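You operate a simulated robot arm through the tools that you are given. There is no shell and no other tool.

Carry out the task below with a simulated robot arm. There is one attempt and no reset: what you move stays moved.

Task
Put things in order on the table top. At the end: the yellow balm stick stands where the cream wool roll stood; the orange drawer brush stands on top of the orange care card; the cream wool roll from the table top stands where the orange drawer brush stood; the orange knob stopper stands where the yellow balm stick stood; whatever was shut is shut again. Leave all else as you found it, and nothing knocked over.

The check looks at the end state, three seconds after you hand in, the way a careful person would. Anything else that was tipped, shoved, dropped, spilled or broken makes it a failure. Lids that push on must go on centred and level and be pressed home; caps that screw on are set level and turned clockwise until they are tight.

Robot
A 7-joint arm with a two-finger parallel gripper, fixed in place. Base frame: the origin is at the foot of the arm, x ahead of it, y to its left, z up; the work surface is at about z = 0. Readings come in mm, degrees, newtons and seconds.
With the tool pointing down near the work surface it reaches from about 240 to 620 mm from the base axis. Its first joint turns from -66.0 to 66.0 degrees. Payload 2.6 kg.
The TCP is the grasp point between the finger pads, 30 mm short of the fingertips. In the tool frame z runs along the fingers and y along their closing line. Largest opening 94 mm; finger width 28, thickness 10; the body of the gripper, 50 by 96 mm, starts 55 mm behind the TCP.
Orientation is told as [roll, pitch, yaw] about the base's x, y, z axes, in that order, counted from this pose: with the fingers straight down and closing along the base's y, the tool's x points along the base's -x, its y along +y and its z along -z.

Tools
- The arm moves only by the tool play_rows. Its argument "plan" is text: rows parted by semicolons, each of 7 numbers parted by spaces: the turn, a rotation vector about the tool's x, y, z in degrees, then the shift along the tool's x, y, z in mm, then the finger opening in mm, from 0 to 94. In form: rx ry rz x y z jaw; .... A call has 1 to 20 rows; each row shifts and turns the commanded pose from where the row before left it, along the tool's axes as they then stand. Each row takes 0.2 s and may step no farther than 50 mm and 8.6 degrees from the row before; otherwise, or with a gripper value out of range, the whole call is refused. Where a pose cannot be reached the arm comes as near as it can. A force on the tool above 40 N (or 10 N above the force at the start of the call, whichever is more), or a blocked arm, ends the call early, and 0.2 s more pass. Each finger travels about 72 mm/s and halts on what it meets, pressing with about 35 N; the grip force reading is that of the motor and also rises with nothing between the fingers. The clock runs only during rows and for 0.2 s after the last one: add rows that do not move to give the fingers time. The reply holds the time, the measured pose of the TCP, the force on the tool along the base axes, the opening and the grip force, in the units named above and with some noise, with the torque about the TCP (base axes, N m) and any sound that the robot's microphone picked up.
- Cameras (640 x 400 px; columns grow to the right, rows downward): "scene" is fixed at [40.5, 431.6, 569.6]; the picture's right is [-0.75, -0.66, 0.00], its down [-0.34, 0.38, -0.86] and it looks along [0.57, -0.64, -0.51] (base axes); focal length 373 px, centre (320, 200). "wrist" rides on the gripper at [76, 14, -103] in the tool frame; the picture's right is [-0.18, 0.98, 0.00], its down [-0.75, -0.14, -0.64] and it looks along [-0.63, -0.12, 0.77] (tool axes); focal length 243 px, centre (320, 200). There is no depth. A picture from a camera that has moved, and an enlarged one, comes with that camera's place and axes in the base frame and with its lens.
- snapshot(camera): a new picture of that camera. It takes no simulated time.
- enlarge(camera, box): a new picture of the part [left, top, right, bottom] of that camera's present view, enlarged. It takes no simulated time.
- finish_job(): hands the job in; it is judged then, once.

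Nothing tells you positions but the pictures and the camera data. Unless the task says otherwise, let go and move clear before handing in.

The tools are called after ">>>" as a command line: name --argument value ..., lists and objects as JSON in quotes. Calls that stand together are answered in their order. play_rows: Moves the arm, as the interface text tells. Its arguments: {"type":"object","properties":{"plan":{"type":"string"}},"required":["plan"]} The other tools are called the same way: snapshot (camera) takes a picture; enlarge (camera, box) takes an enlarged picture of a part of a camera's view; finish_job () hands the job in.

At the start:

```text
t: 0.0
position: [364.5, 57.7, 347.9]
orientation: [0.0, -0.1, 0.0]
wrist_force: [0.1, 0.5, 0.3]
moment: [-0.01, 0.02, 0.01]
finger_gap: 94.0
grasp_force: 0.0
```

scene: 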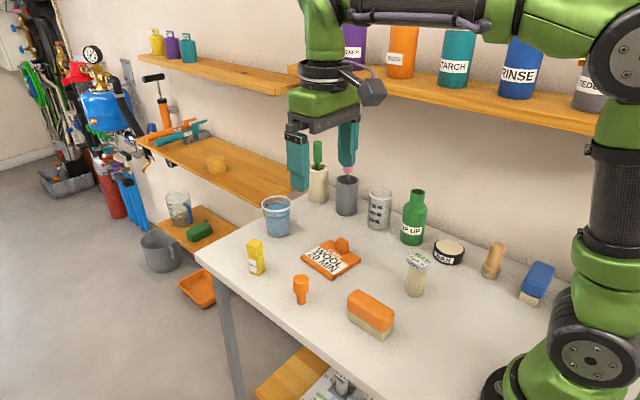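
wrist: 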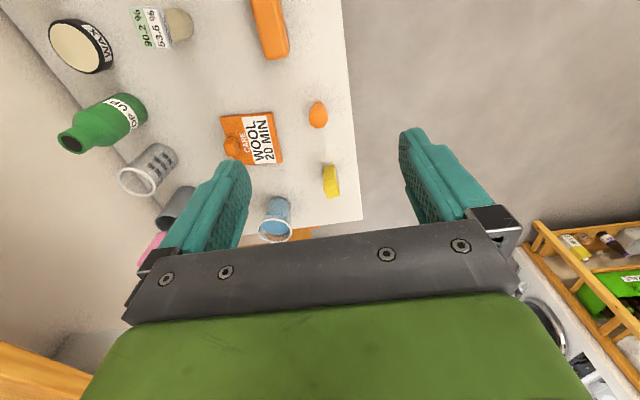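

I see a white table with a yellow balm stick, an orange care card (with something orange on it), an orange knob-shaped stopper, an orange brush, a jar-like object with a label, and more. I'll take enlarged pictures to identify everything before moving.

>>> enlarge --camera "scene" --box '[200, 200, 420, 340]'

>>> enlarge --camera "scene" --box '[360, 180, 580, 320]'

>>> enlarge --camera "scene" --box '[120, 120, 340, 260]'

>>> enlarge --camera "wrist" --box '[30, 0, 370, 240]'

```text
2.86 times, centred on (310, 270) of scene
camera zoom: at [40.5, 431.6, 569.6], right [-0.75, -0.66, 0.0], down [-0.34, 0.38, -0.86], along [0.57, -0.64, -0.51], focal length 1067 px, centre (349, 0)
```

zoom: 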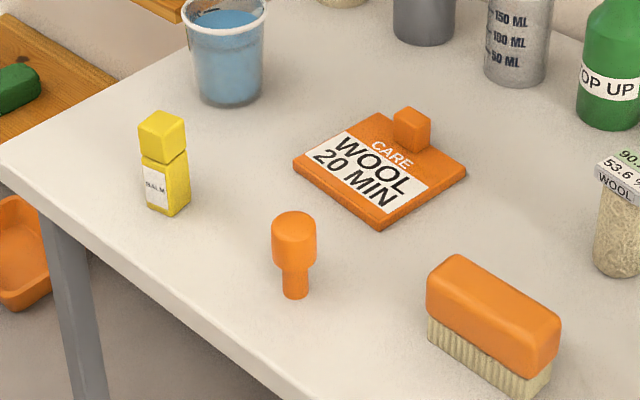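

```text
2.86 times, centred on (470, 250) of scene
camera zoom: at [40.5, 431.6, 569.6], right [-0.75, -0.66, 0.0], down [-0.34, 0.38, -0.86], along [0.57, -0.64, -0.51], focal length 1067 px, centre (-109, 57)
```

zoom: 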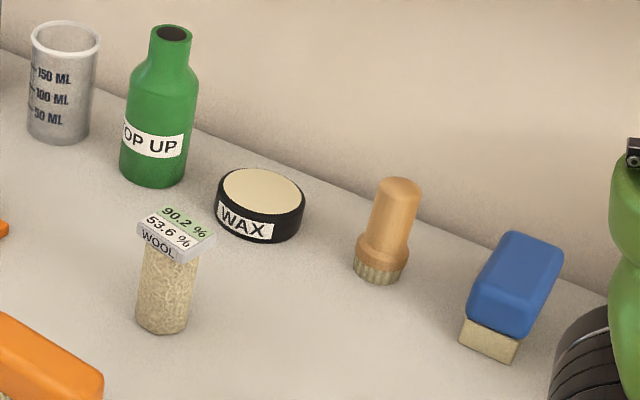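

```text
2.86 times, centred on (230, 190) of scene
camera zoom: at [40.5, 431.6, 569.6], right [-0.75, -0.66, 0.0], down [-0.34, 0.38, -0.86], along [0.57, -0.64, -0.51], focal length 1067 px, centre (577, 229)
```

zoom: 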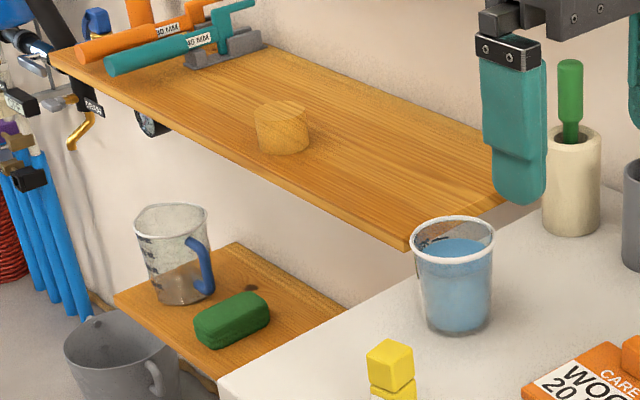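

```text
1.67 times, centred on (200, 120) of wrist
camera zoom: at [288.5, 70.0, 452.2], right [0.18, 0.98, 0.0], down [0.75, -0.14, 0.64], along [0.63, -0.12, -0.77], focal length 404 px, centre (520, 333)
```

zoom: 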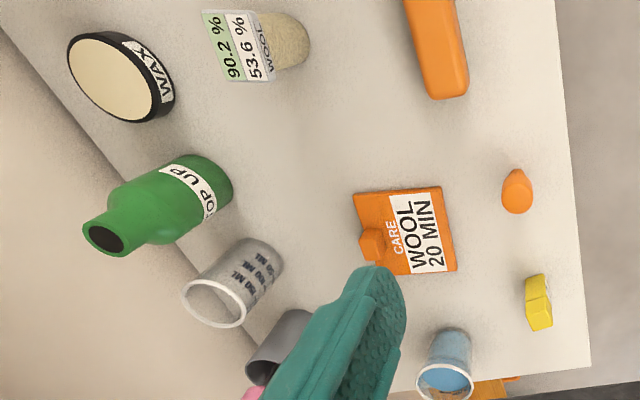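

I see the likely items: the yellow balm near (575, 44), the stopper near (435, 44), the brush near (296, 0), the wool roll near (272, -133) and the card near (473, -97). I'll check the rest of the scene for drawers and look-alikes, and look closely at the wool roll.

>>> enlarge --camera "scene" --box '[390, 230, 450, 310]'

>>> enlarge --camera "scene" --box '[160, 260, 420, 400]'

>>> enlarge --camera "scene" --box '[260, 0, 640, 200]'

>>> enlarge --camera "scene" --box '[0, 0, 300, 200]'

>>> enlarge --camera "wrist" --box '[480, 200, 640, 400]'

>>> enlarge --camera "scene" --box '[280, 225, 370, 315]'

```text
5.00 times, centred on (420, 270) of scene
camera zoom: at [40.5, 431.6, 569.6], right [-0.75, -0.66, 0.0], down [-0.34, 0.38, -0.86], along [0.57, -0.64, -0.51], focal length 1867 px, centre (-180, -150)
```

zoom: 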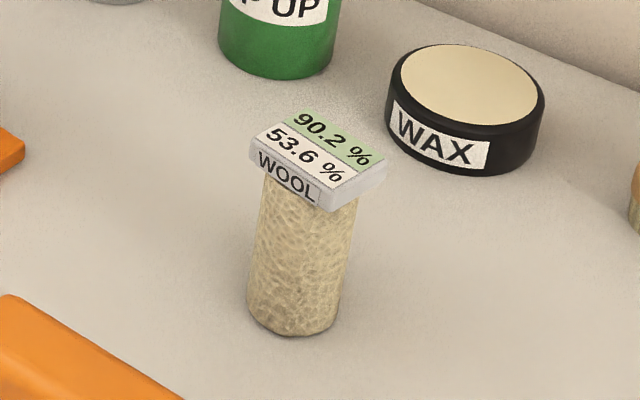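

```text
2.46 times, centred on (290, 330) of scene
camera zoom: at [40.5, 431.6, 569.6], right [-0.75, -0.66, 0.0], down [-0.34, 0.38, -0.86], along [0.57, -0.64, -0.51], focal length 919 px, centre (394, -120)
```

zoom: 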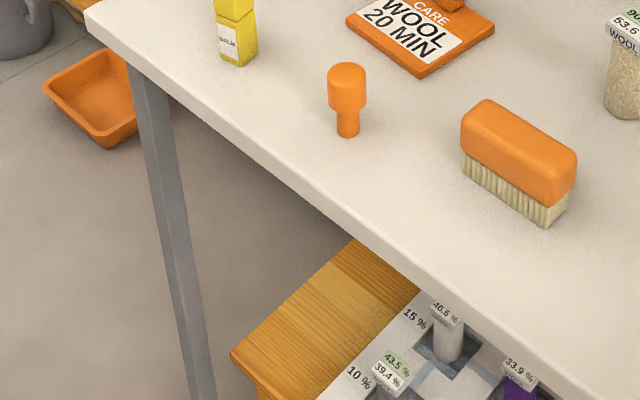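

```text
1.68 times, centred on (450, 100) of scene
camera zoom: at [40.5, 431.6, 569.6], right [-0.75, -0.66, 0.0], down [-0.34, 0.38, -0.86], along [0.57, -0.64, -0.51], focal length 629 px, centre (101, 368)
```

zoom: 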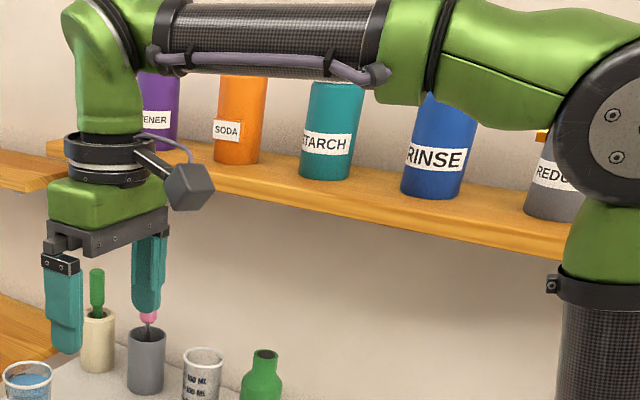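

```text
2.00 times, centred on (150, 100) of scene
camera zoom: at [40.5, 431.6, 569.6], right [-0.75, -0.66, 0.0], down [-0.34, 0.38, -0.86], along [0.57, -0.64, -0.51], focal length 747 px, centre (660, 400)
```

zoom: 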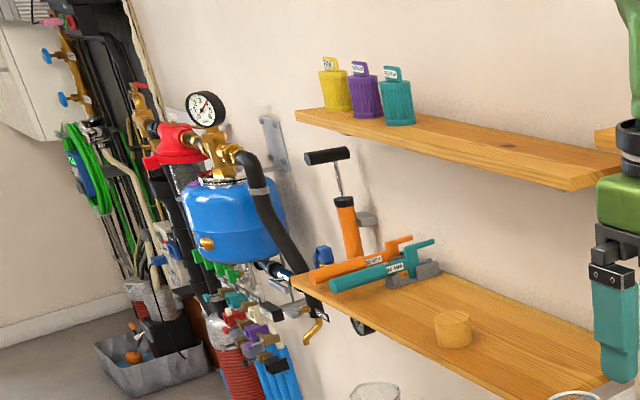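

```text
2.00 times, centred on (560, 300) of wrist
camera zoom: at [288.5, 70.0, 452.2], right [0.18, 0.98, 0.0], down [0.75, -0.14, 0.64], along [0.63, -0.12, -0.77], focal length 485 px, centre (-160, 0)
```

zoom: 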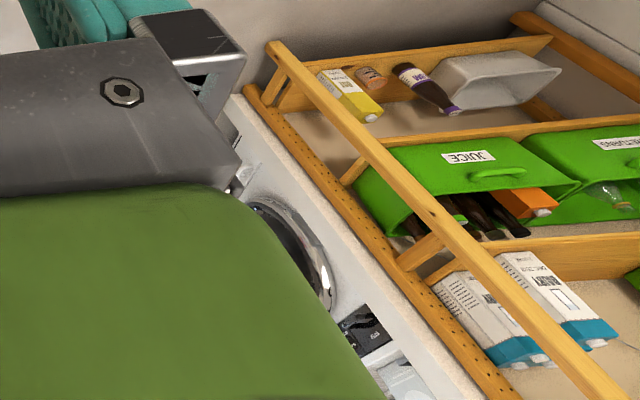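

```text
4.44 times, centred on (325, 270) of scene
camera zoom: at [40.5, 431.6, 569.6], right [-0.75, -0.66, 0.0], down [-0.34, 0.38, -0.86], along [0.57, -0.64, -0.51], focal length 1659 px, centre (298, -111)
```

zoom: 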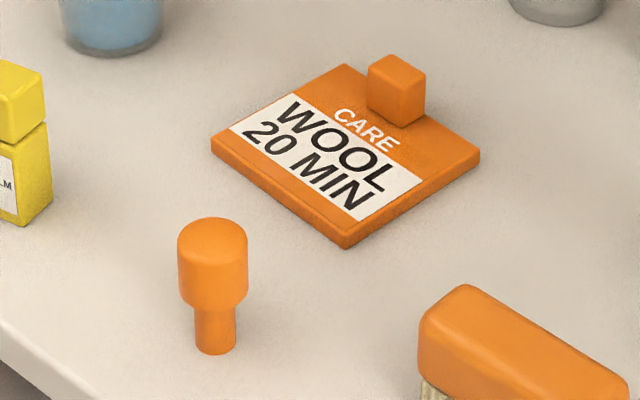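

The layout looks clear: the brush, stopper, balm stick and tagged wool roll are all on the table top, and the sample drawer below isn't involved. I'll move above the brush at about 200 mm to measure it with the wrist camera.

>>> play_rows --plan "0 0 0 17.1 -14.4 37 94; 0 0 0 17.1 -14.4 37 94; 0 0 0 17.1 -14.4 37 94; 0 0 0 17.1 -14.4 37 94; 0 0 0 0 0 0 94"

>>> snapshot --camera "wrist"

>>> snapshot --camera "scene"

```text
t: 1.2
position: [294.9, -1.2, 201.8]
orientation: [0.0, 0.0, -0.1]
wrist_force: [0.4, 0.1, 0.8]
moment: [0.01, 0.0, 0.0]
finger_gap: 94.3
grasp_force: 0.0
```

```text
taken
camera wrist: at [219.3, 13.0, 304.9], right [0.19, 0.98, 0.0], down [0.75, -0.14, 0.64], along [0.63, -0.12, -0.77], focal length 243 px, centre (320, 200)
```

wrist: 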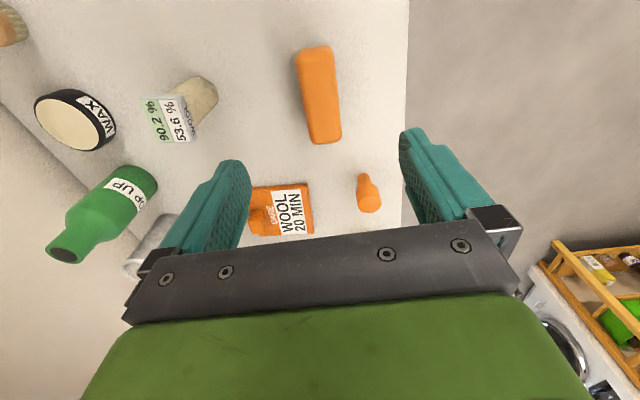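

```text
taken
```

scene: 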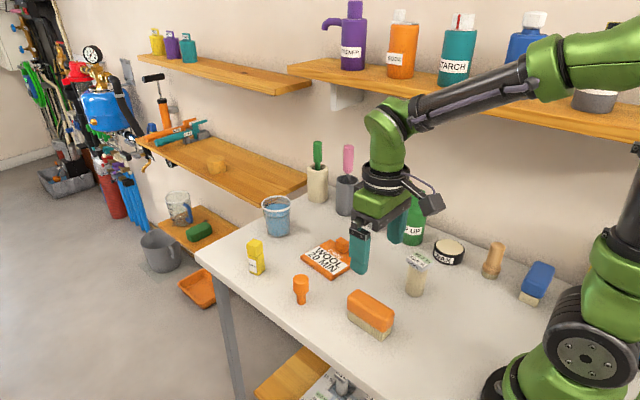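

>>> enlarge --camera "wrist" --box '[220, 20, 420, 160]'

>>> enlarge --camera "scene" --box '[330, 270, 410, 350]'

>>> enlarge --camera "wrist" --box '[120, 50, 240, 160]'

>>> enlarge --camera "wrist" --box '[230, 150, 400, 260]'

```text
2.86 times, centred on (320, 90) of wrist
camera zoom: at [219.3, 13.0, 304.9], right [0.19, 0.98, 0.0], down [0.75, -0.14, 0.64], along [0.63, -0.12, -0.77], focal length 693 px, centre (320, 514)
```

zoom: 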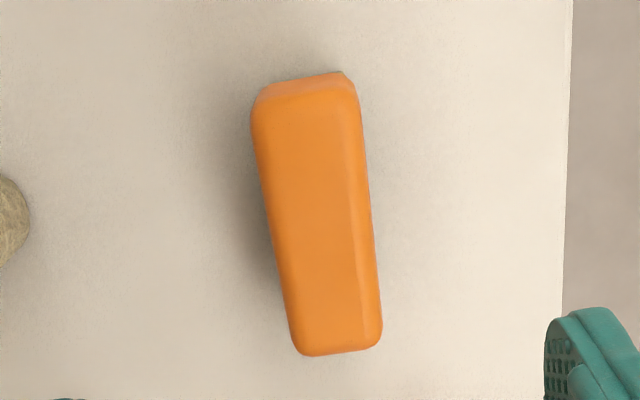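

```text
5.00 times, centred on (370, 310) of scene
camera zoom: at [40.5, 431.6, 569.6], right [-0.75, -0.66, 0.0], down [-0.34, 0.38, -0.86], along [0.57, -0.64, -0.51], focal length 1867 px, centre (70, -350)
```

zoom: 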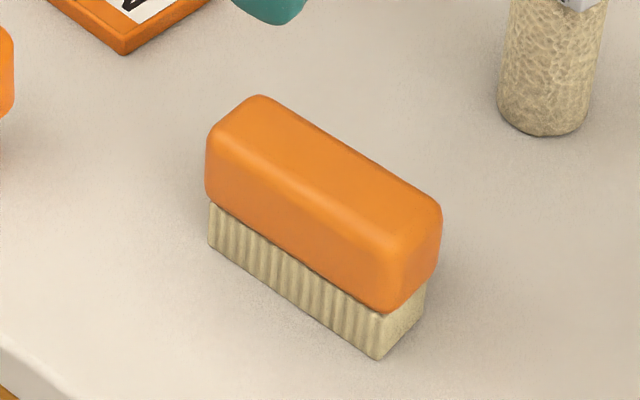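

```text
3.64 times, centred on (180, 105) of wrist
camera zoom: at [219.3, 13.0, 304.9], right [0.19, 0.98, 0.0], down [0.75, -0.14, 0.64], along [0.63, -0.12, -0.77], focal length 882 px, centre (829, 546)
```

zoom: 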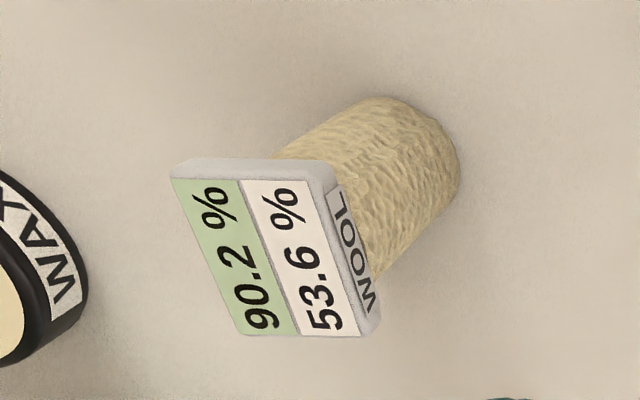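

```text
3.64 times, centred on (315, 205) of wrist
camera zoom: at [219.3, 13.0, 304.9], right [0.19, 0.98, 0.0], down [0.75, -0.14, 0.64], along [0.63, -0.12, -0.77], focal length 882 px, centre (338, 182)
```

zoom: 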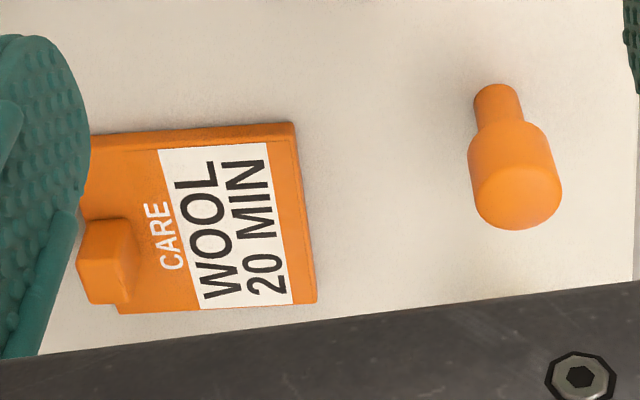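

The brush measures about 80 × 33 mm and 62 mm high, centred near (296, 1) with its long side along x. The care card's free area is about 100 × 77 mm in front of its cube, so the brush fits there. I'll descend over the brush first, without closing.

>>> play_rows --plan "0 0 2 -1 2 40 94; 0 0 0 0 0 40 80; 0 0 0 0 0 40 70; 0 0 0 0 0 25 70; 0 0 0 0 0 12.5 70; 0 0 0 0 0 0 70"

>>> snapshot --camera "wrist"

>>> enlarge --camera "scene" --box '[310, 230, 430, 350]'

```text
t: 2.6
position: [297.2, -0.2, 41.5]
orientation: [-0.1, 0.0, -2.0]
wrist_force: [-0.2, 0.0, -0.2]
moment: [0.02, -0.01, -0.01]
finger_gap: 70.0
grasp_force: 0.0
```

```text
taken
camera wrist: at [221.3, 16.8, 145.3], right [0.22, 0.98, 0.0], down [0.75, -0.17, 0.64], along [0.63, -0.14, -0.77], focal length 243 px, centre (320, 200)
```

wrist: 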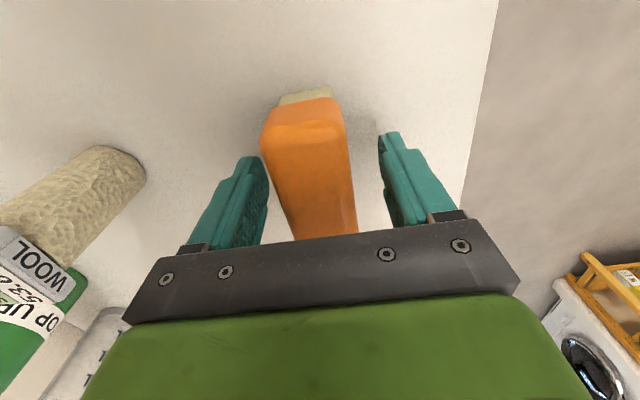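

```text
3.33 times, centred on (370, 290) of scene
camera zoom: at [40.5, 431.6, 569.6], right [-0.75, -0.66, 0.0], down [-0.34, 0.38, -0.86], along [0.57, -0.64, -0.51], focal length 1245 px, centre (153, -100)
```

zoom: 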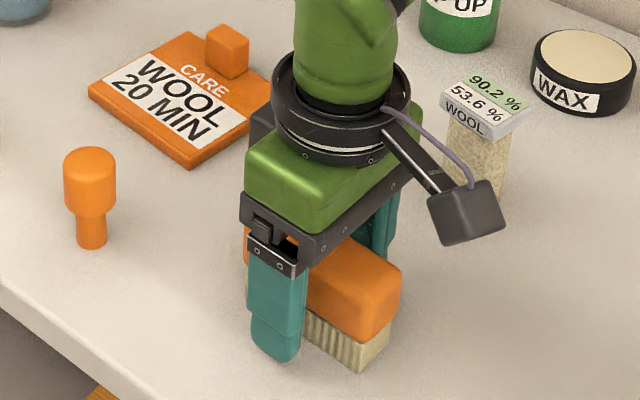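

The fingers straddle the brush cleanly. I'll close on it and lift slightly.

>>> play_rows --plan "0 0 0 0 0 0 50; 0 0 0 0 0 0 20; 0 0 0 0 0 0 20; 0 0 0 0 0 0 20; 0 0 0 0 0 0 20"

>>> snapshot --camera "wrist"

```text
t: 3.8
position: [298.4, 1.7, 42.5]
orientation: [0.1, 0.0, -2.0]
wrist_force: [-0.5, 0.2, 0.3]
moment: [-0.04, 0.01, 0.03]
finger_gap: 39.7
grasp_force: 34.7
```

```text
taken
camera wrist: at [221.4, 16.7, 145.6], right [0.22, 0.98, 0.0], down [0.75, -0.17, 0.64], along [0.63, -0.14, -0.77], focal length 243 px, centre (320, 200)
```

wrist: 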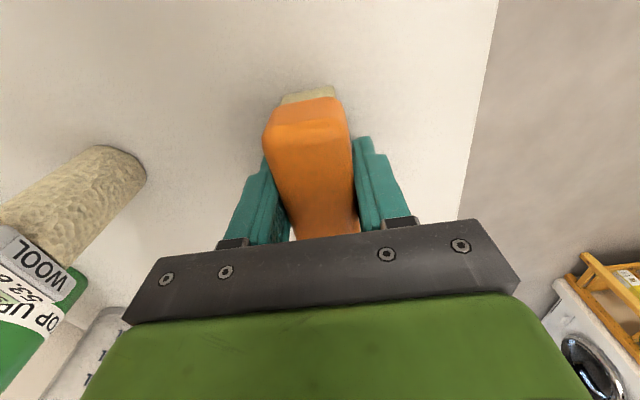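

The brush is held (gap 39.7 mm, grip 35 N). I'll lift it, turn it to match the card's angle of about -7.5°, and carry it above the card's free area.

>>> play_rows --plan "0 0 0 0 0 -10 20; 0 0 0 0 0 -40 20; 0 0 5.5 0 0 -45 20; 0 0 0 -37.1 -11.5 0 20; 0 0 0 -37.1 -11.5 0 20; 0 0 0 -37.1 -11.5 0 20; 0 0 0 -37.1 -11.5 0 20; 0 0 0 -37.1 -11.5 0 20; 0 0 0 0 0 0 20"

>>> snapshot --camera "wrist"

>>> snapshot --camera "scene"

>>> enlarge --camera "scene" --box '[270, 190, 390, 310]'

```text
t: 5.8
position: [475.9, -79.9, 139.9]
orientation: [-0.1, 0.0, -7.5]
wrist_force: [0.1, -0.1, -0.8]
moment: [0.0, -0.03, 0.01]
finger_gap: 39.5
grasp_force: 34.7
```

```text
taken
camera wrist: at [402.1, -56.8, 241.7], right [0.31, 0.95, 0.0], down [0.73, -0.24, 0.64], along [0.61, -0.2, -0.77], focal length 243 px, centre (320, 200)
```

wrist: 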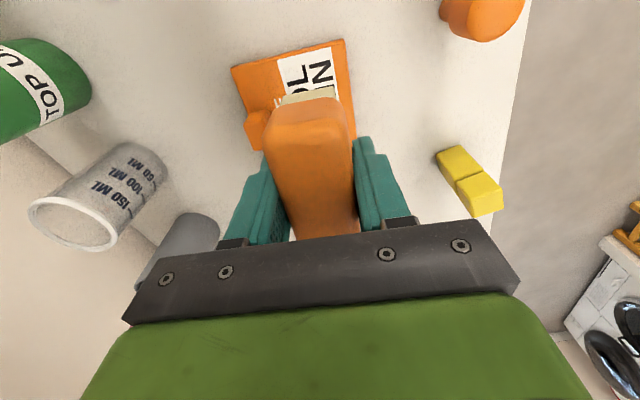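

```text
taken
```

scene: 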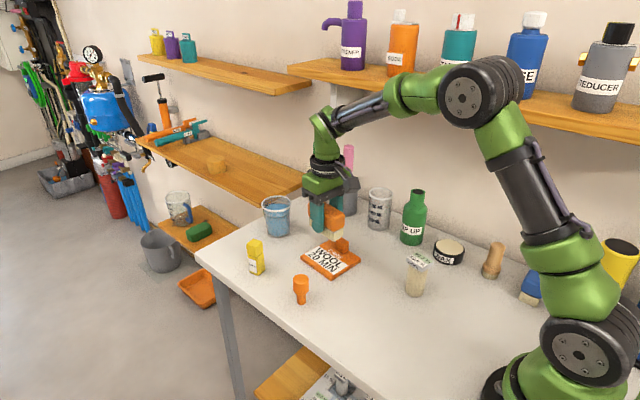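

```text
3.33 times, centred on (330, 250) of scene
camera zoom: at [40.5, 431.6, 569.6], right [-0.75, -0.66, 0.0], down [-0.34, 0.38, -0.86], along [0.57, -0.64, -0.51], focal length 1245 px, centre (287, 33)
```

zoom: 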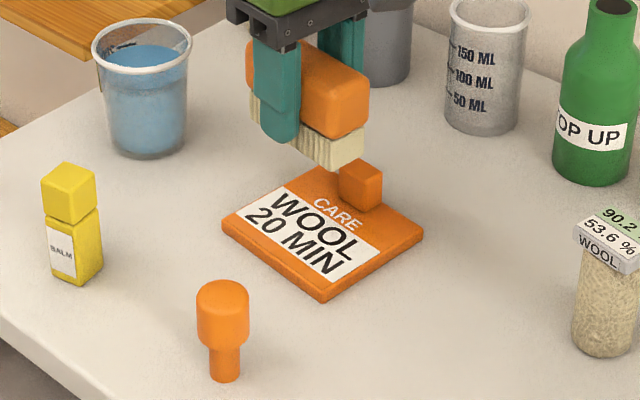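

The brush hangs level over the card with the cube clear behind it. I'll descend to just above the card and check before touching down.

>>> play_rows --plan "0 0 0 0 0 30 20; 0 0 0 0 0 30 20; 0 0 0 0 0 19 20; 0 0 0 0 0 0 20"

>>> enlarge --camera "scene" --box '[270, 190, 390, 310]'

>>> snapshot --camera "wrist"

```text
t: 6.8
position: [475.1, -77.6, 61.0]
orientation: [0.0, 0.0, -7.5]
wrist_force: [-0.3, 0.1, -1.0]
moment: [-0.03, 0.03, -0.01]
finger_gap: 39.6
grasp_force: 34.8
```

```text
3.33 times, centred on (330, 250) of scene
camera zoom: at [40.5, 431.6, 569.6], right [-0.75, -0.66, 0.0], down [-0.34, 0.38, -0.86], along [0.57, -0.64, -0.51], focal length 1245 px, centre (287, 33)
```

zoom: 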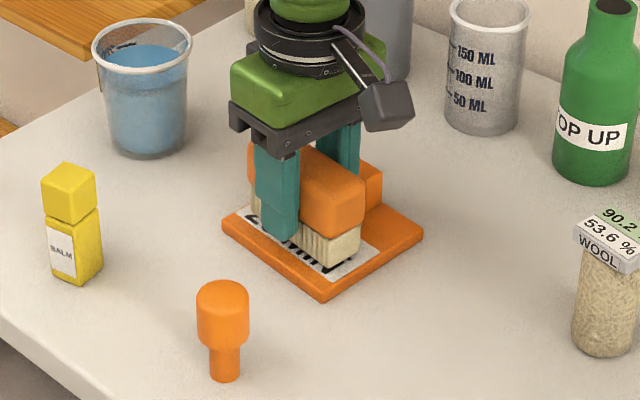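

```text
taken
camera wrist: at [401.4, -55.7, 163.1], right [0.31, 0.95, 0.0], down [0.73, -0.24, 0.64], along [0.61, -0.2, -0.77], focal length 243 px, centre (320, 200)
```

wrist: 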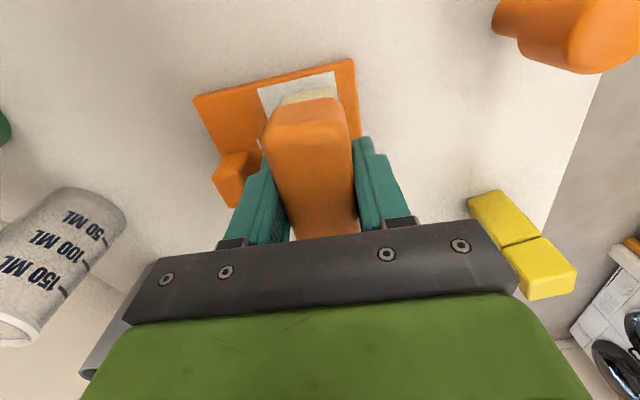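

The brush sits inside the card outline with the cube behind it. I'll shift it 3 mm towards the card's middle and step down, watching the force.

>>> play_rows --plan "0 0 0 0 -3 3 20; 0 0 0 0 0 3 20; 0 0 0 0 0 1.5 20; 0 0 0 0 0 0 20"

>>> enlarge --camera "scene" --box '[300, 220, 370, 290]'

```text
t: 7.8
position: [474.6, -81.9, 52.5]
orientation: [-0.1, -0.1, -7.6]
wrist_force: [-4.6, 1.6, 20.2]
moment: [0.11, 0.44, -0.05]
finger_gap: 39.6
grasp_force: 35.0
```

```text
5.71 times, centred on (335, 255) of scene
camera zoom: at [40.4, 431.6, 569.6], right [-0.75, -0.66, 0.0], down [-0.34, 0.38, -0.86], along [0.57, -0.64, -0.51], focal length 2134 px, centre (234, -114)
```

zoom: 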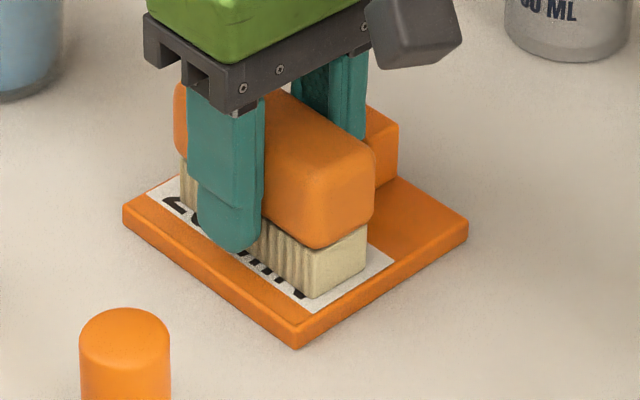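

Touchdown: 20 N upward, so the brush is on the card. I'll ease off a touch, then open the fingers only slightly so they stay clear of the cube.

>>> play_rows --plan "0 0 0 0 0 -0.7 20; 0 0 0 0 0 0 20"

```text
t: 8.4
position: [473.6, -82.4, 52.5]
orientation: [0.1, -0.1, -7.5]
wrist_force: [4.0, 1.9, 14.4]
moment: [0.12, 0.06, -0.02]
finger_gap: 39.5
grasp_force: 35.1
```

>>> play_rows --plan "0 0 0 0 0 -0.8 20; 0 0 0 0 0 0 20"

```text
t: 9.0
position: [473.5, -82.3, 53.3]
orientation: [0.0, -0.1, -7.5]
wrist_force: [3.2, 1.1, 9.9]
moment: [0.02, -0.35, 0.04]
finger_gap: 40.0
grasp_force: 34.6
```

>>> play_rows --plan "0 0 0 0 0 0 44; 0 0 0 0 0 0 48; 0 0 0 0 0 0 48"

>>> snapshot --camera "wrist"

>>> enlarge --camera "scene" --box '[290, 210, 370, 290]'

```text
t: 9.8
position: [474.3, -82.3, 54.0]
orientation: [0.0, -0.1, -7.5]
wrist_force: [0.5, 0.1, 0.0]
moment: [0.01, 0.01, 0.01]
finger_gap: 47.7
grasp_force: 0.1
```

```text
taken
camera wrist: at [399.6, -59.6, 156.3], right [0.31, 0.95, 0.0], down [0.73, -0.24, 0.64], along [0.61, -0.2, -0.77], focal length 243 px, centre (320, 200)
```

wrist: 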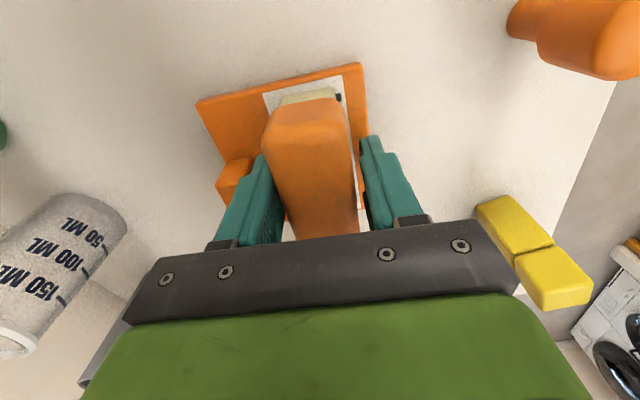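

```text
5.00 times, centred on (330, 250) of scene
camera zoom: at [40.5, 431.6, 569.6], right [-0.75, -0.66, 0.0], down [-0.34, 0.38, -0.86], along [0.57, -0.64, -0.51], focal length 1867 px, centre (270, -50)
```

zoom: 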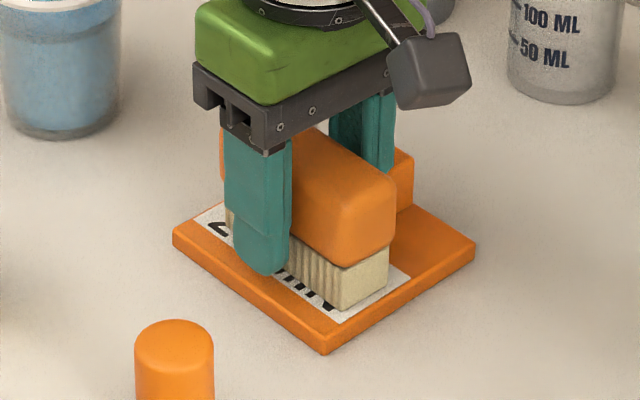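

The brush stands on the card and is released. I'll rise straight up and check.

>>> play_rows --plan "0 0 0 0 0 -10 48; 0 0 0 0 0 -25 48; 0 0 0 0 0 -35 48; 0 0 0 0 0 -40 60; 0 0 0 0 0 -40 94; 0 0 0 0 0 0 94"

>>> enlarge --camera "scene" --box '[270, 190, 390, 310]'

>>> snapshot --camera "wrist"

```text
t: 11.2
position: [474.1, -81.5, 206.2]
orientation: [0.0, 0.0, -7.5]
wrist_force: [-0.1, -0.5, -0.1]
moment: [-0.01, 0.01, -0.03]
finger_gap: 93.8
grasp_force: 0.1
```

```text
3.33 times, centred on (330, 250) of scene
camera zoom: at [40.5, 431.6, 569.6], right [-0.75, -0.66, 0.0], down [-0.34, 0.38, -0.86], along [0.57, -0.64, -0.51], focal length 1245 px, centre (287, 33)
```

zoom: 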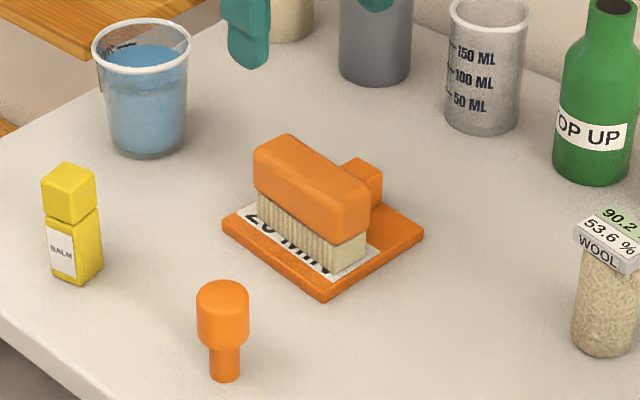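

```text
taken
camera wrist: at [400.7, -58.6, 307.9], right [0.31, 0.95, 0.0], down [0.73, -0.24, 0.64], along [0.61, -0.2, -0.77], focal length 243 px, centre (320, 200)
```

wrist: 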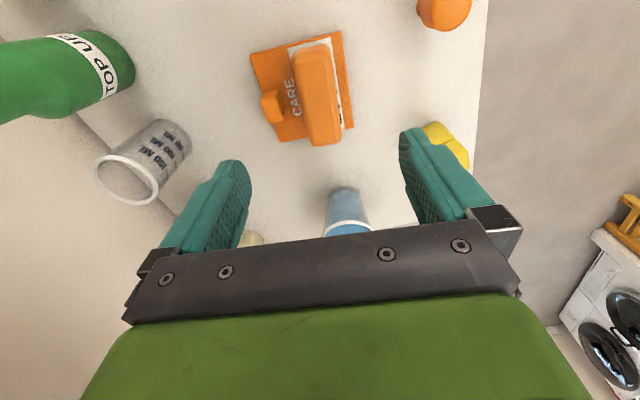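

The brush is standing on the card and the card hasn't moved. Next I'll move above the wool roll to measure it.

>>> play_rows --plan "0 0 0 37.5 -16.7 0 94; 0 0 0 37.5 -16.7 0 94; 0 0 0 37.5 -16.7 0 94; 0 0 0 37.5 -16.7 0 94; 0 0 0 37.5 -16.7 0 94; 0 0 0 0 0 0 94"

>>> snapshot --camera "wrist"

>>> enlarge --camera "wrist" --box '[240, 20, 400, 160]'

>>> enlarge --camera "scene" --box '[380, 230, 460, 310]'

```text
t: 12.6
position: [277.2, -143.1, 203.9]
orientation: [0.0, 0.0, -7.4]
wrist_force: [0.0, 0.3, -0.9]
moment: [0.01, 0.01, 0.01]
finger_gap: 93.9
grasp_force: 0.0
```

```text
taken
camera wrist: at [203.0, -119.3, 306.0], right [0.31, 0.95, 0.0], down [0.73, -0.24, 0.64], along [0.61, -0.2, -0.77], focal length 243 px, centre (320, 200)
```

wrist: 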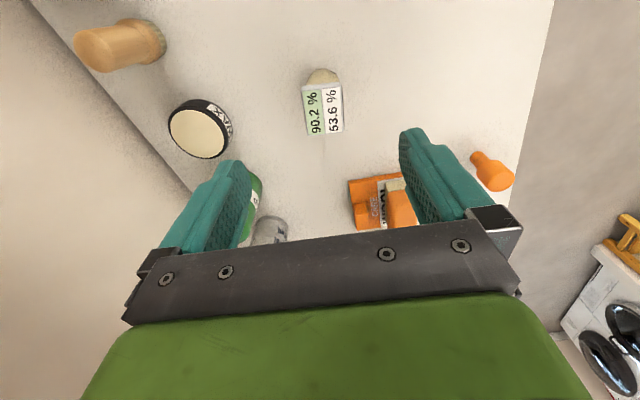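

```text
2.86 times, centred on (320, 90) of wrist
camera zoom: at [203.0, -119.3, 306.0], right [0.31, 0.95, 0.0], down [0.73, -0.24, 0.64], along [0.61, -0.2, -0.77], focal length 693 px, centre (320, 514)
```

zoom: 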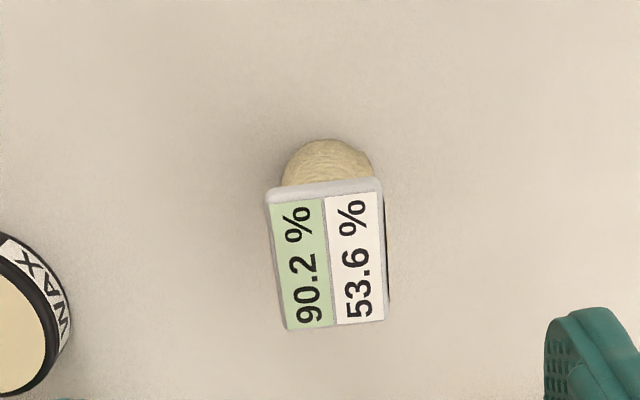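

```text
5.00 times, centred on (420, 270) of scene
camera zoom: at [40.5, 431.6, 569.6], right [-0.75, -0.66, 0.0], down [-0.34, 0.38, -0.86], along [0.57, -0.64, -0.51], focal length 1867 px, centre (-180, -150)
```

zoom: 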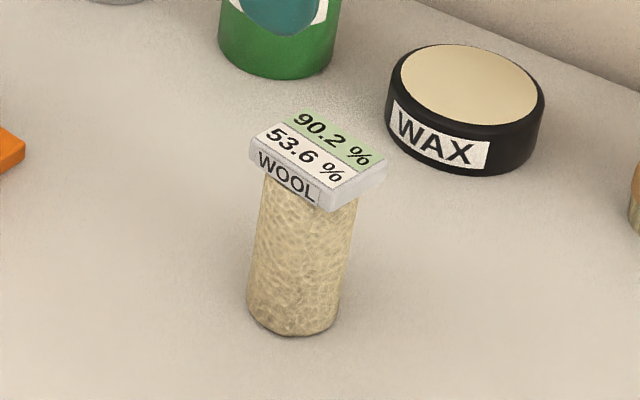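

The wool roll sits near (280, -141). Its tag is about 34 × 42 mm at a yaw of about -12°, so closing across the tag's short side should clear it. I'll align to that angle and descend to just above the tag for a check.

>>> play_rows --plan "0 0 4.5 0 0 0 94; 0 0 0 -3.3 2 40 85; 0 0 0 0 0 40 80; 0 0 0 0 0 0 80"

>>> snapshot --camera "wrist"

>>> enlarge --camera "scene" --box '[360, 210, 480, 310]'

```text
t: 13.6
position: [280.9, -141.7, 122.3]
orientation: [0.0, 0.0, -12.0]
wrist_force: [0.4, -0.1, 0.2]
moment: [-0.03, 0.0, -0.02]
finger_gap: 79.9
grasp_force: 0.1
```

```text
taken
camera wrist: at [209.9, -112.8, 225.8], right [0.39, 0.92, 0.0], down [0.71, -0.3, 0.64], along [0.59, -0.25, -0.77], focal length 243 px, centre (320, 200)
```

wrist: 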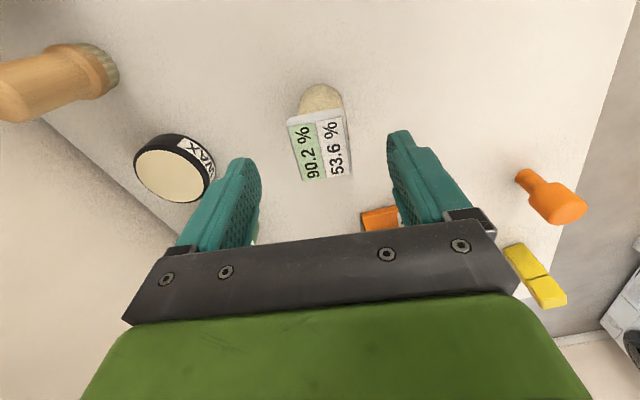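

```text
4.00 times, centred on (420, 260) of scene
camera zoom: at [40.5, 431.6, 569.6], right [-0.75, -0.66, 0.0], down [-0.34, 0.38, -0.86], along [0.57, -0.64, -0.51], focal length 1494 px, centre (-80, -40)
```

zoom: 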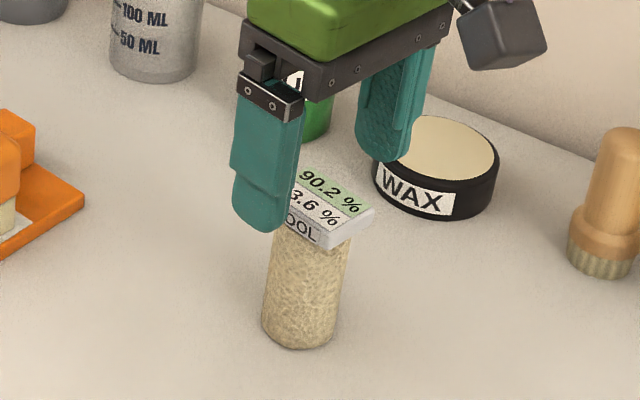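

>>> enlarge --camera "wrist" --box '[230, 60, 430, 200]'

```text
2.86 times, centred on (330, 130) of wrist
camera zoom: at [209.9, -112.8, 225.8], right [0.39, 0.92, 0.0], down [0.71, -0.3, 0.64], along [0.59, -0.25, -0.77], focal length 693 px, centre (291, 400)
```

zoom: 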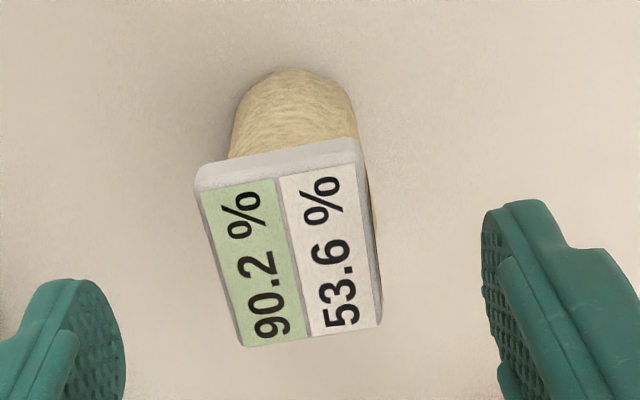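

In the tool frame the roll and tag are centred to about 1 mm and aligned, so the roll's spot is about (280.7, -141). I'll descend around the roll.

>>> play_rows --plan "0 0 0 0 0.7 30 75; 0 0 0 0 0 30 70; 0 0 0 0 0 19 66; 0 0 0 0 0 0 66"

>>> snapshot --camera "wrist"

>>> enlarge --camera "scene" --box '[360, 210, 480, 310]'

```text
t: 14.6
position: [281.1, -139.9, 44.0]
orientation: [0.0, 0.0, -12.1]
wrist_force: [1.0, -0.4, -0.3]
moment: [0.01, -0.03, -0.01]
finger_gap: 66.0
grasp_force: 0.1
```

```text
taken
camera wrist: at [209.2, -110.8, 147.9], right [0.38, 0.92, 0.0], down [0.71, -0.3, 0.64], along [0.59, -0.25, -0.77], focal length 243 px, centre (320, 200)
```

wrist: 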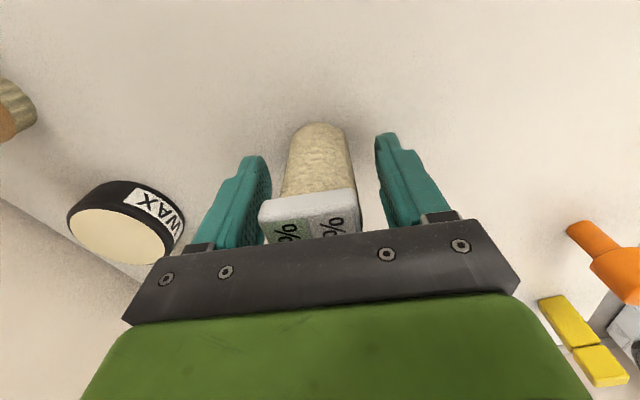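

```text
4.00 times, centred on (420, 260) of scene
camera zoom: at [40.5, 431.6, 569.6], right [-0.75, -0.66, 0.0], down [-0.34, 0.38, -0.86], along [0.57, -0.64, -0.51], focal length 1494 px, centre (-80, -40)
```

zoom: 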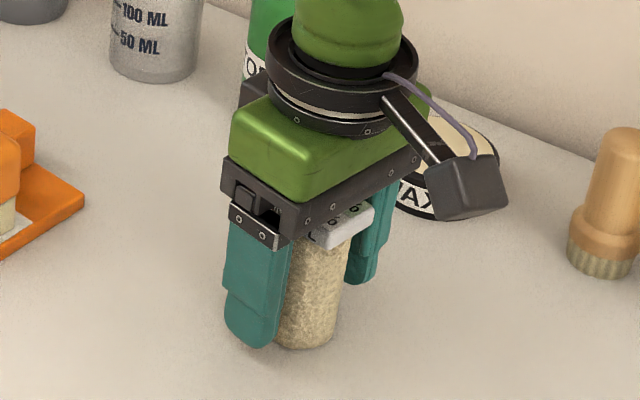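

The roll is between the fingers and the tag is clear. I'll close.

>>> play_rows --plan "0 0 0 0 0 0 55; 0 0 0 0 0 0 45; 0 0 0 0 0 0 38; 0 0 0 0 0 0 25; 0 0 0 0 0 0 25; 0 0 0 0 0 0 25"

>>> snapshot --camera "wrist"

>>> enlarge --camera "scene" --box '[360, 210, 480, 310]'

```text
t: 16.0
position: [281.3, -138.7, 44.9]
orientation: [0.0, 0.0, -11.9]
wrist_force: [-0.4, 0.6, -0.6]
moment: [-0.02, 0.0, 0.02]
finger_gap: 39.9
grasp_force: 34.7
```

```text
taken
camera wrist: at [209.2, -110.8, 148.2], right [0.38, 0.92, 0.0], down [0.71, -0.29, 0.64], along [0.59, -0.25, -0.77], focal length 243 px, centre (320, 200)
```

wrist: 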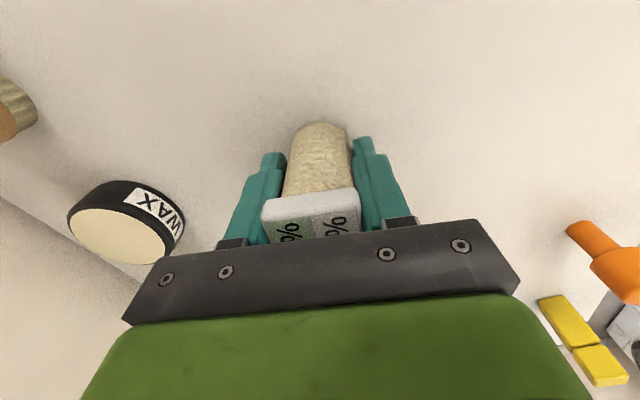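

```text
4.00 times, centred on (420, 260) of scene
camera zoom: at [40.5, 431.6, 569.6], right [-0.75, -0.66, 0.0], down [-0.34, 0.38, -0.86], along [0.57, -0.64, -0.51], focal length 1494 px, centre (-80, -40)
```

zoom: 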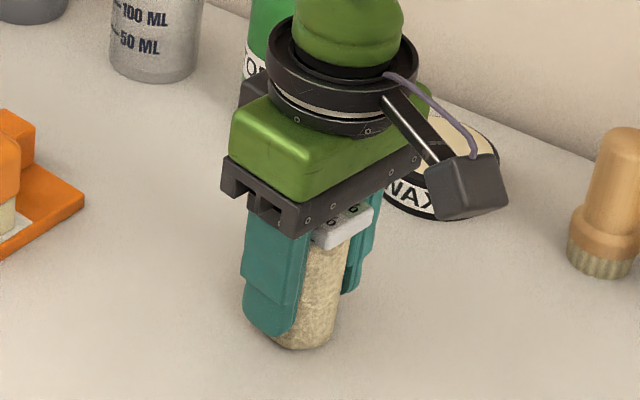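

The roll is gripped (gap 39.9 mm). I'll lift it and carry it above the brush's old spot at (296.5, -0.5).

>>> play_rows --plan "0 0 0 0 0 -10 25; 0 0 0 0 0 -40 25; 0 0 0 3.5 34.8 0 25; 0 0 0 3.5 34.8 0 25; 0 0 0 3.5 34.8 0 25; 0 0 0 3.5 34.8 0 25; 0 0 0 0 0 0 25"

>>> snapshot --camera "wrist"

>>> snapshot --camera "scene"

```text
t: 17.6
position: [296.3, 2.4, 94.9]
orientation: [0.1, 0.1, -12.1]
wrist_force: [0.1, 0.8, -0.5]
moment: [0.03, 0.02, 0.0]
finger_gap: 39.8
grasp_force: 34.8
```

```text
taken
camera wrist: at [225.0, 31.1, 198.6], right [0.39, 0.92, 0.0], down [0.71, -0.3, 0.64], along [0.59, -0.25, -0.77], focal length 243 px, centre (320, 200)
```

wrist: 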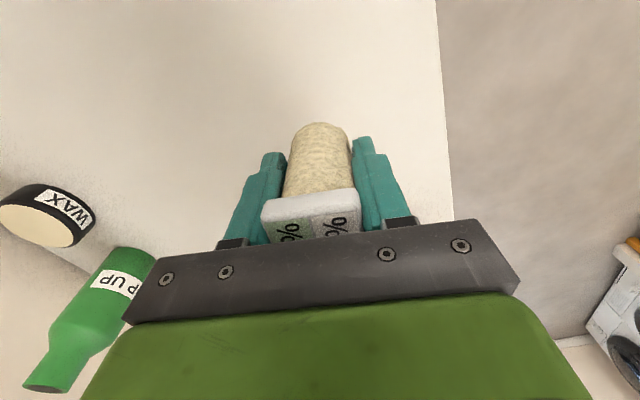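

```text
taken
```

scene: 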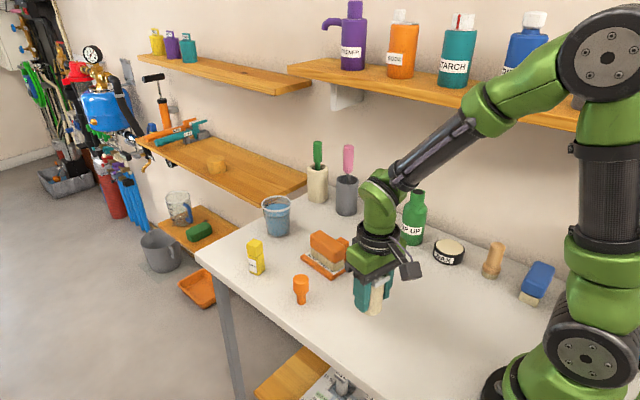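

The roll is held over the brush's old spot. I'll lower it, finishing in small steps.

>>> play_rows --plan "0 0 0 0 -1.5 25 25; 0 0 0 0 0 18 25; 0 0 0 0 0 4 25; 0 0 0 0 0 2 25; 0 0 0 0 0 0 25"

>>> enlarge --camera "scene" --box '[320, 250, 420, 340]'

```text
t: 18.8
position: [295.4, -2.0, 46.8]
orientation: [0.0, 0.0, -11.9]
wrist_force: [0.4, 0.2, -1.3]
moment: [-0.02, 0.0, 0.03]
finger_gap: 39.8
grasp_force: 35.4
```

```text
4.44 times, centred on (370, 295) of scene
camera zoom: at [40.5, 431.6, 569.6], right [-0.75, -0.66, 0.0], down [-0.34, 0.38, -0.86], along [0.57, -0.64, -0.51], focal length 1659 px, centre (98, -222)
```

zoom: 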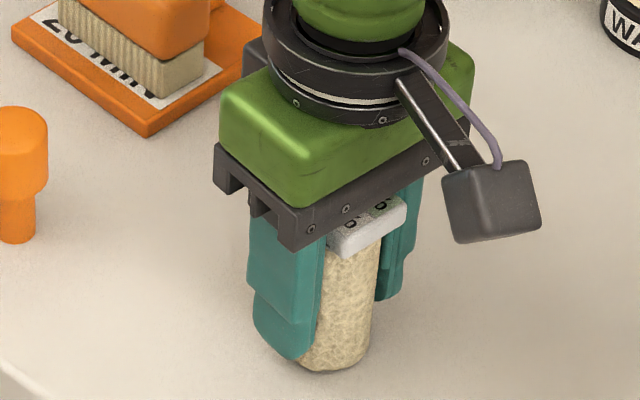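

>>> play_rows --plan "0 0 0 0 0 0.8 25; 0 0 0 0 0 0.5 25; 0 0 0 0 0 0 25"

```text
t: 19.6
position: [296.3, -1.4, 45.3]
orientation: [0.1, 0.0, -12.1]
wrist_force: [-7.8, 0.0, 24.5]
moment: [0.01, 0.35, 0.03]
finger_gap: 39.9
grasp_force: 34.6
```

>>> play_rows --plan "0 0 0 0 0 -0.5 25; 0 0 0 0 0 0 25"

```text
t: 20.2
position: [296.1, -1.8, 45.0]
orientation: [0.1, -0.1, -12.1]
wrist_force: [-1.6, -3.2, 12.7]
moment: [-0.08, 0.06, -0.02]
finger_gap: 39.9
grasp_force: 35.3
```

The roll is on the table with a light load. I'll open and check that it stands upright.

>>> play_rows --plan "0 0 0 0 0 0 44; 0 0 0 0 0 0 50; 0 0 0 0 0 0 62; 0 0 0 0 0 0 62"

>>> snapshot --camera "wrist"

>>> enlarge --camera "scene" --box '[320, 250, 420, 340]'

```text
t: 21.2
position: [295.4, -1.3, 45.3]
orientation: [0.1, 0.0, -12.0]
wrist_force: [0.9, 0.8, -0.7]
moment: [-0.02, -0.02, 0.02]
finger_gap: 62.2
grasp_force: 0.1
```

```text
taken
camera wrist: at [223.8, 27.3, 147.8], right [0.38, 0.92, 0.0], down [0.71, -0.29, 0.64], along [0.59, -0.25, -0.77], focal length 243 px, centre (320, 200)
```

wrist: 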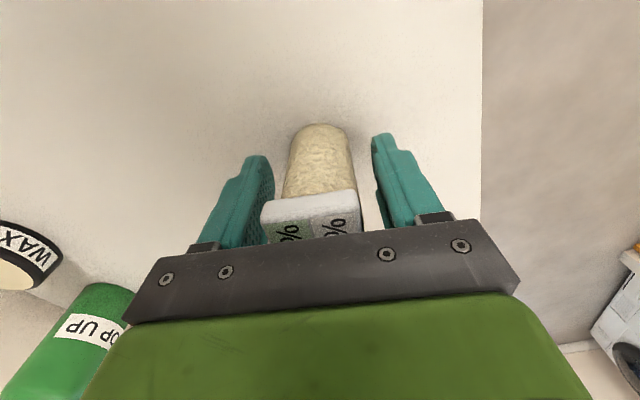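

```text
4.44 times, centred on (370, 295) of scene
camera zoom: at [40.5, 431.6, 569.6], right [-0.75, -0.66, 0.0], down [-0.34, 0.38, -0.86], along [0.57, -0.64, -0.51], focal length 1659 px, centre (98, -222)
```

zoom: 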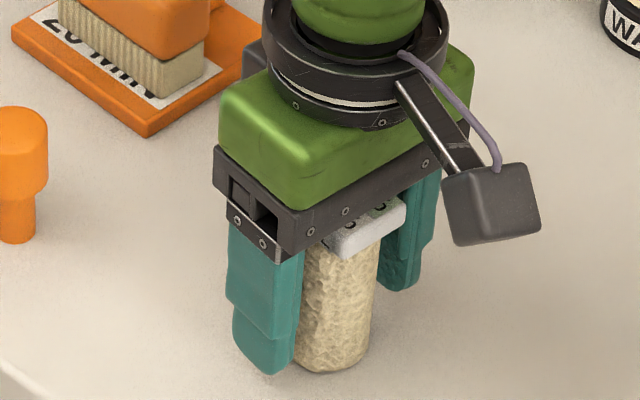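

The roll stands upright. I'll rise straight up and measure where it ended up against the brush's old spot.

>>> play_rows --plan "0 0 0 0 0 -10 62; 0 0 0 0 0 -35 66; 0 0 0 0 0 -40 80; 0 0 0 0 0 -40 94; 0 0 0 0 0 -30 94; 0 0 0 0 0 0 94"

>>> enlarge --camera "scene" --box '[330, 270, 410, 350]'

>>> enlarge --camera "wrist" --box '[220, 20, 420, 160]'

>>> snapshot --camera "wrist"

```text
t: 22.6
position: [294.8, -1.9, 200.8]
orientation: [0.0, 0.0, -12.0]
wrist_force: [0.2, -0.2, -0.2]
moment: [-0.01, 0.0, -0.03]
finger_gap: 94.1
grasp_force: 0.0
```

```text
5.00 times, centred on (370, 310) of scene
camera zoom: at [40.5, 431.6, 569.6], right [-0.75, -0.66, 0.0], down [-0.34, 0.38, -0.86], along [0.57, -0.64, -0.51], focal length 1867 px, centre (70, -350)
```

zoom: 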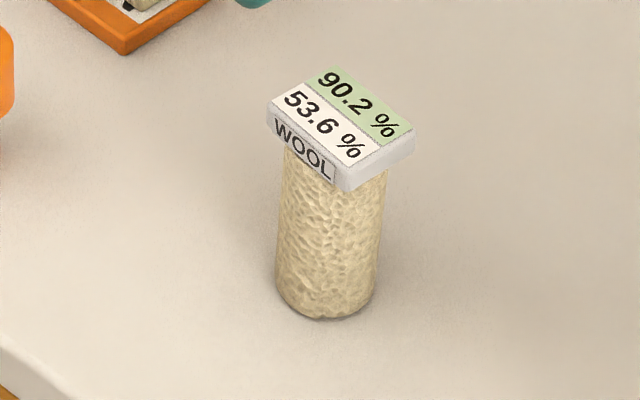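

```text
2.86 times, centred on (320, 90) of wrist
camera zoom: at [223.4, 26.6, 304.2], right [0.38, 0.92, 0.0], down [0.71, -0.29, 0.64], along [0.59, -0.25, -0.77], focal length 693 px, centre (320, 514)
```

zoom: 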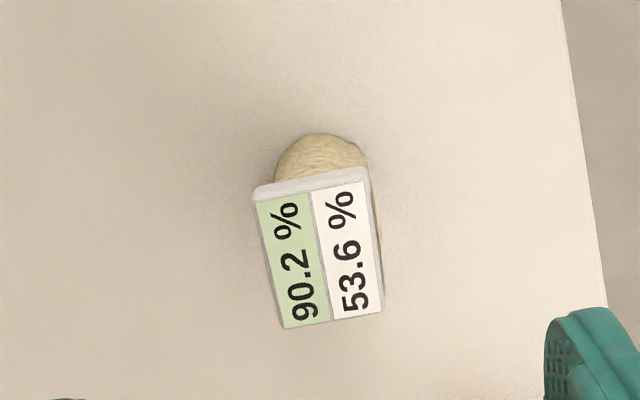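

```text
taken
camera wrist: at [223.4, 26.6, 304.2], right [0.38, 0.92, 0.0], down [0.71, -0.29, 0.64], along [0.59, -0.25, -0.77], focal length 243 px, centre (320, 200)
```

wrist: 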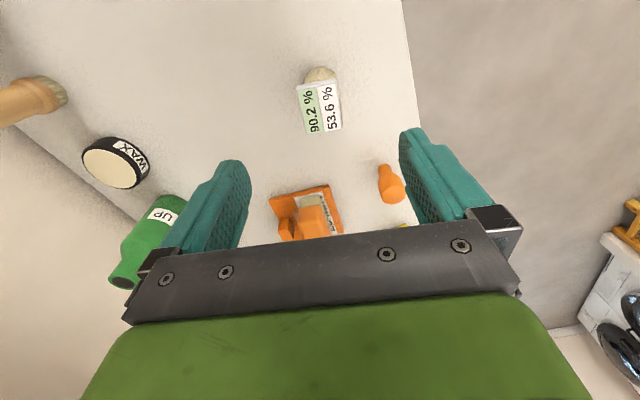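

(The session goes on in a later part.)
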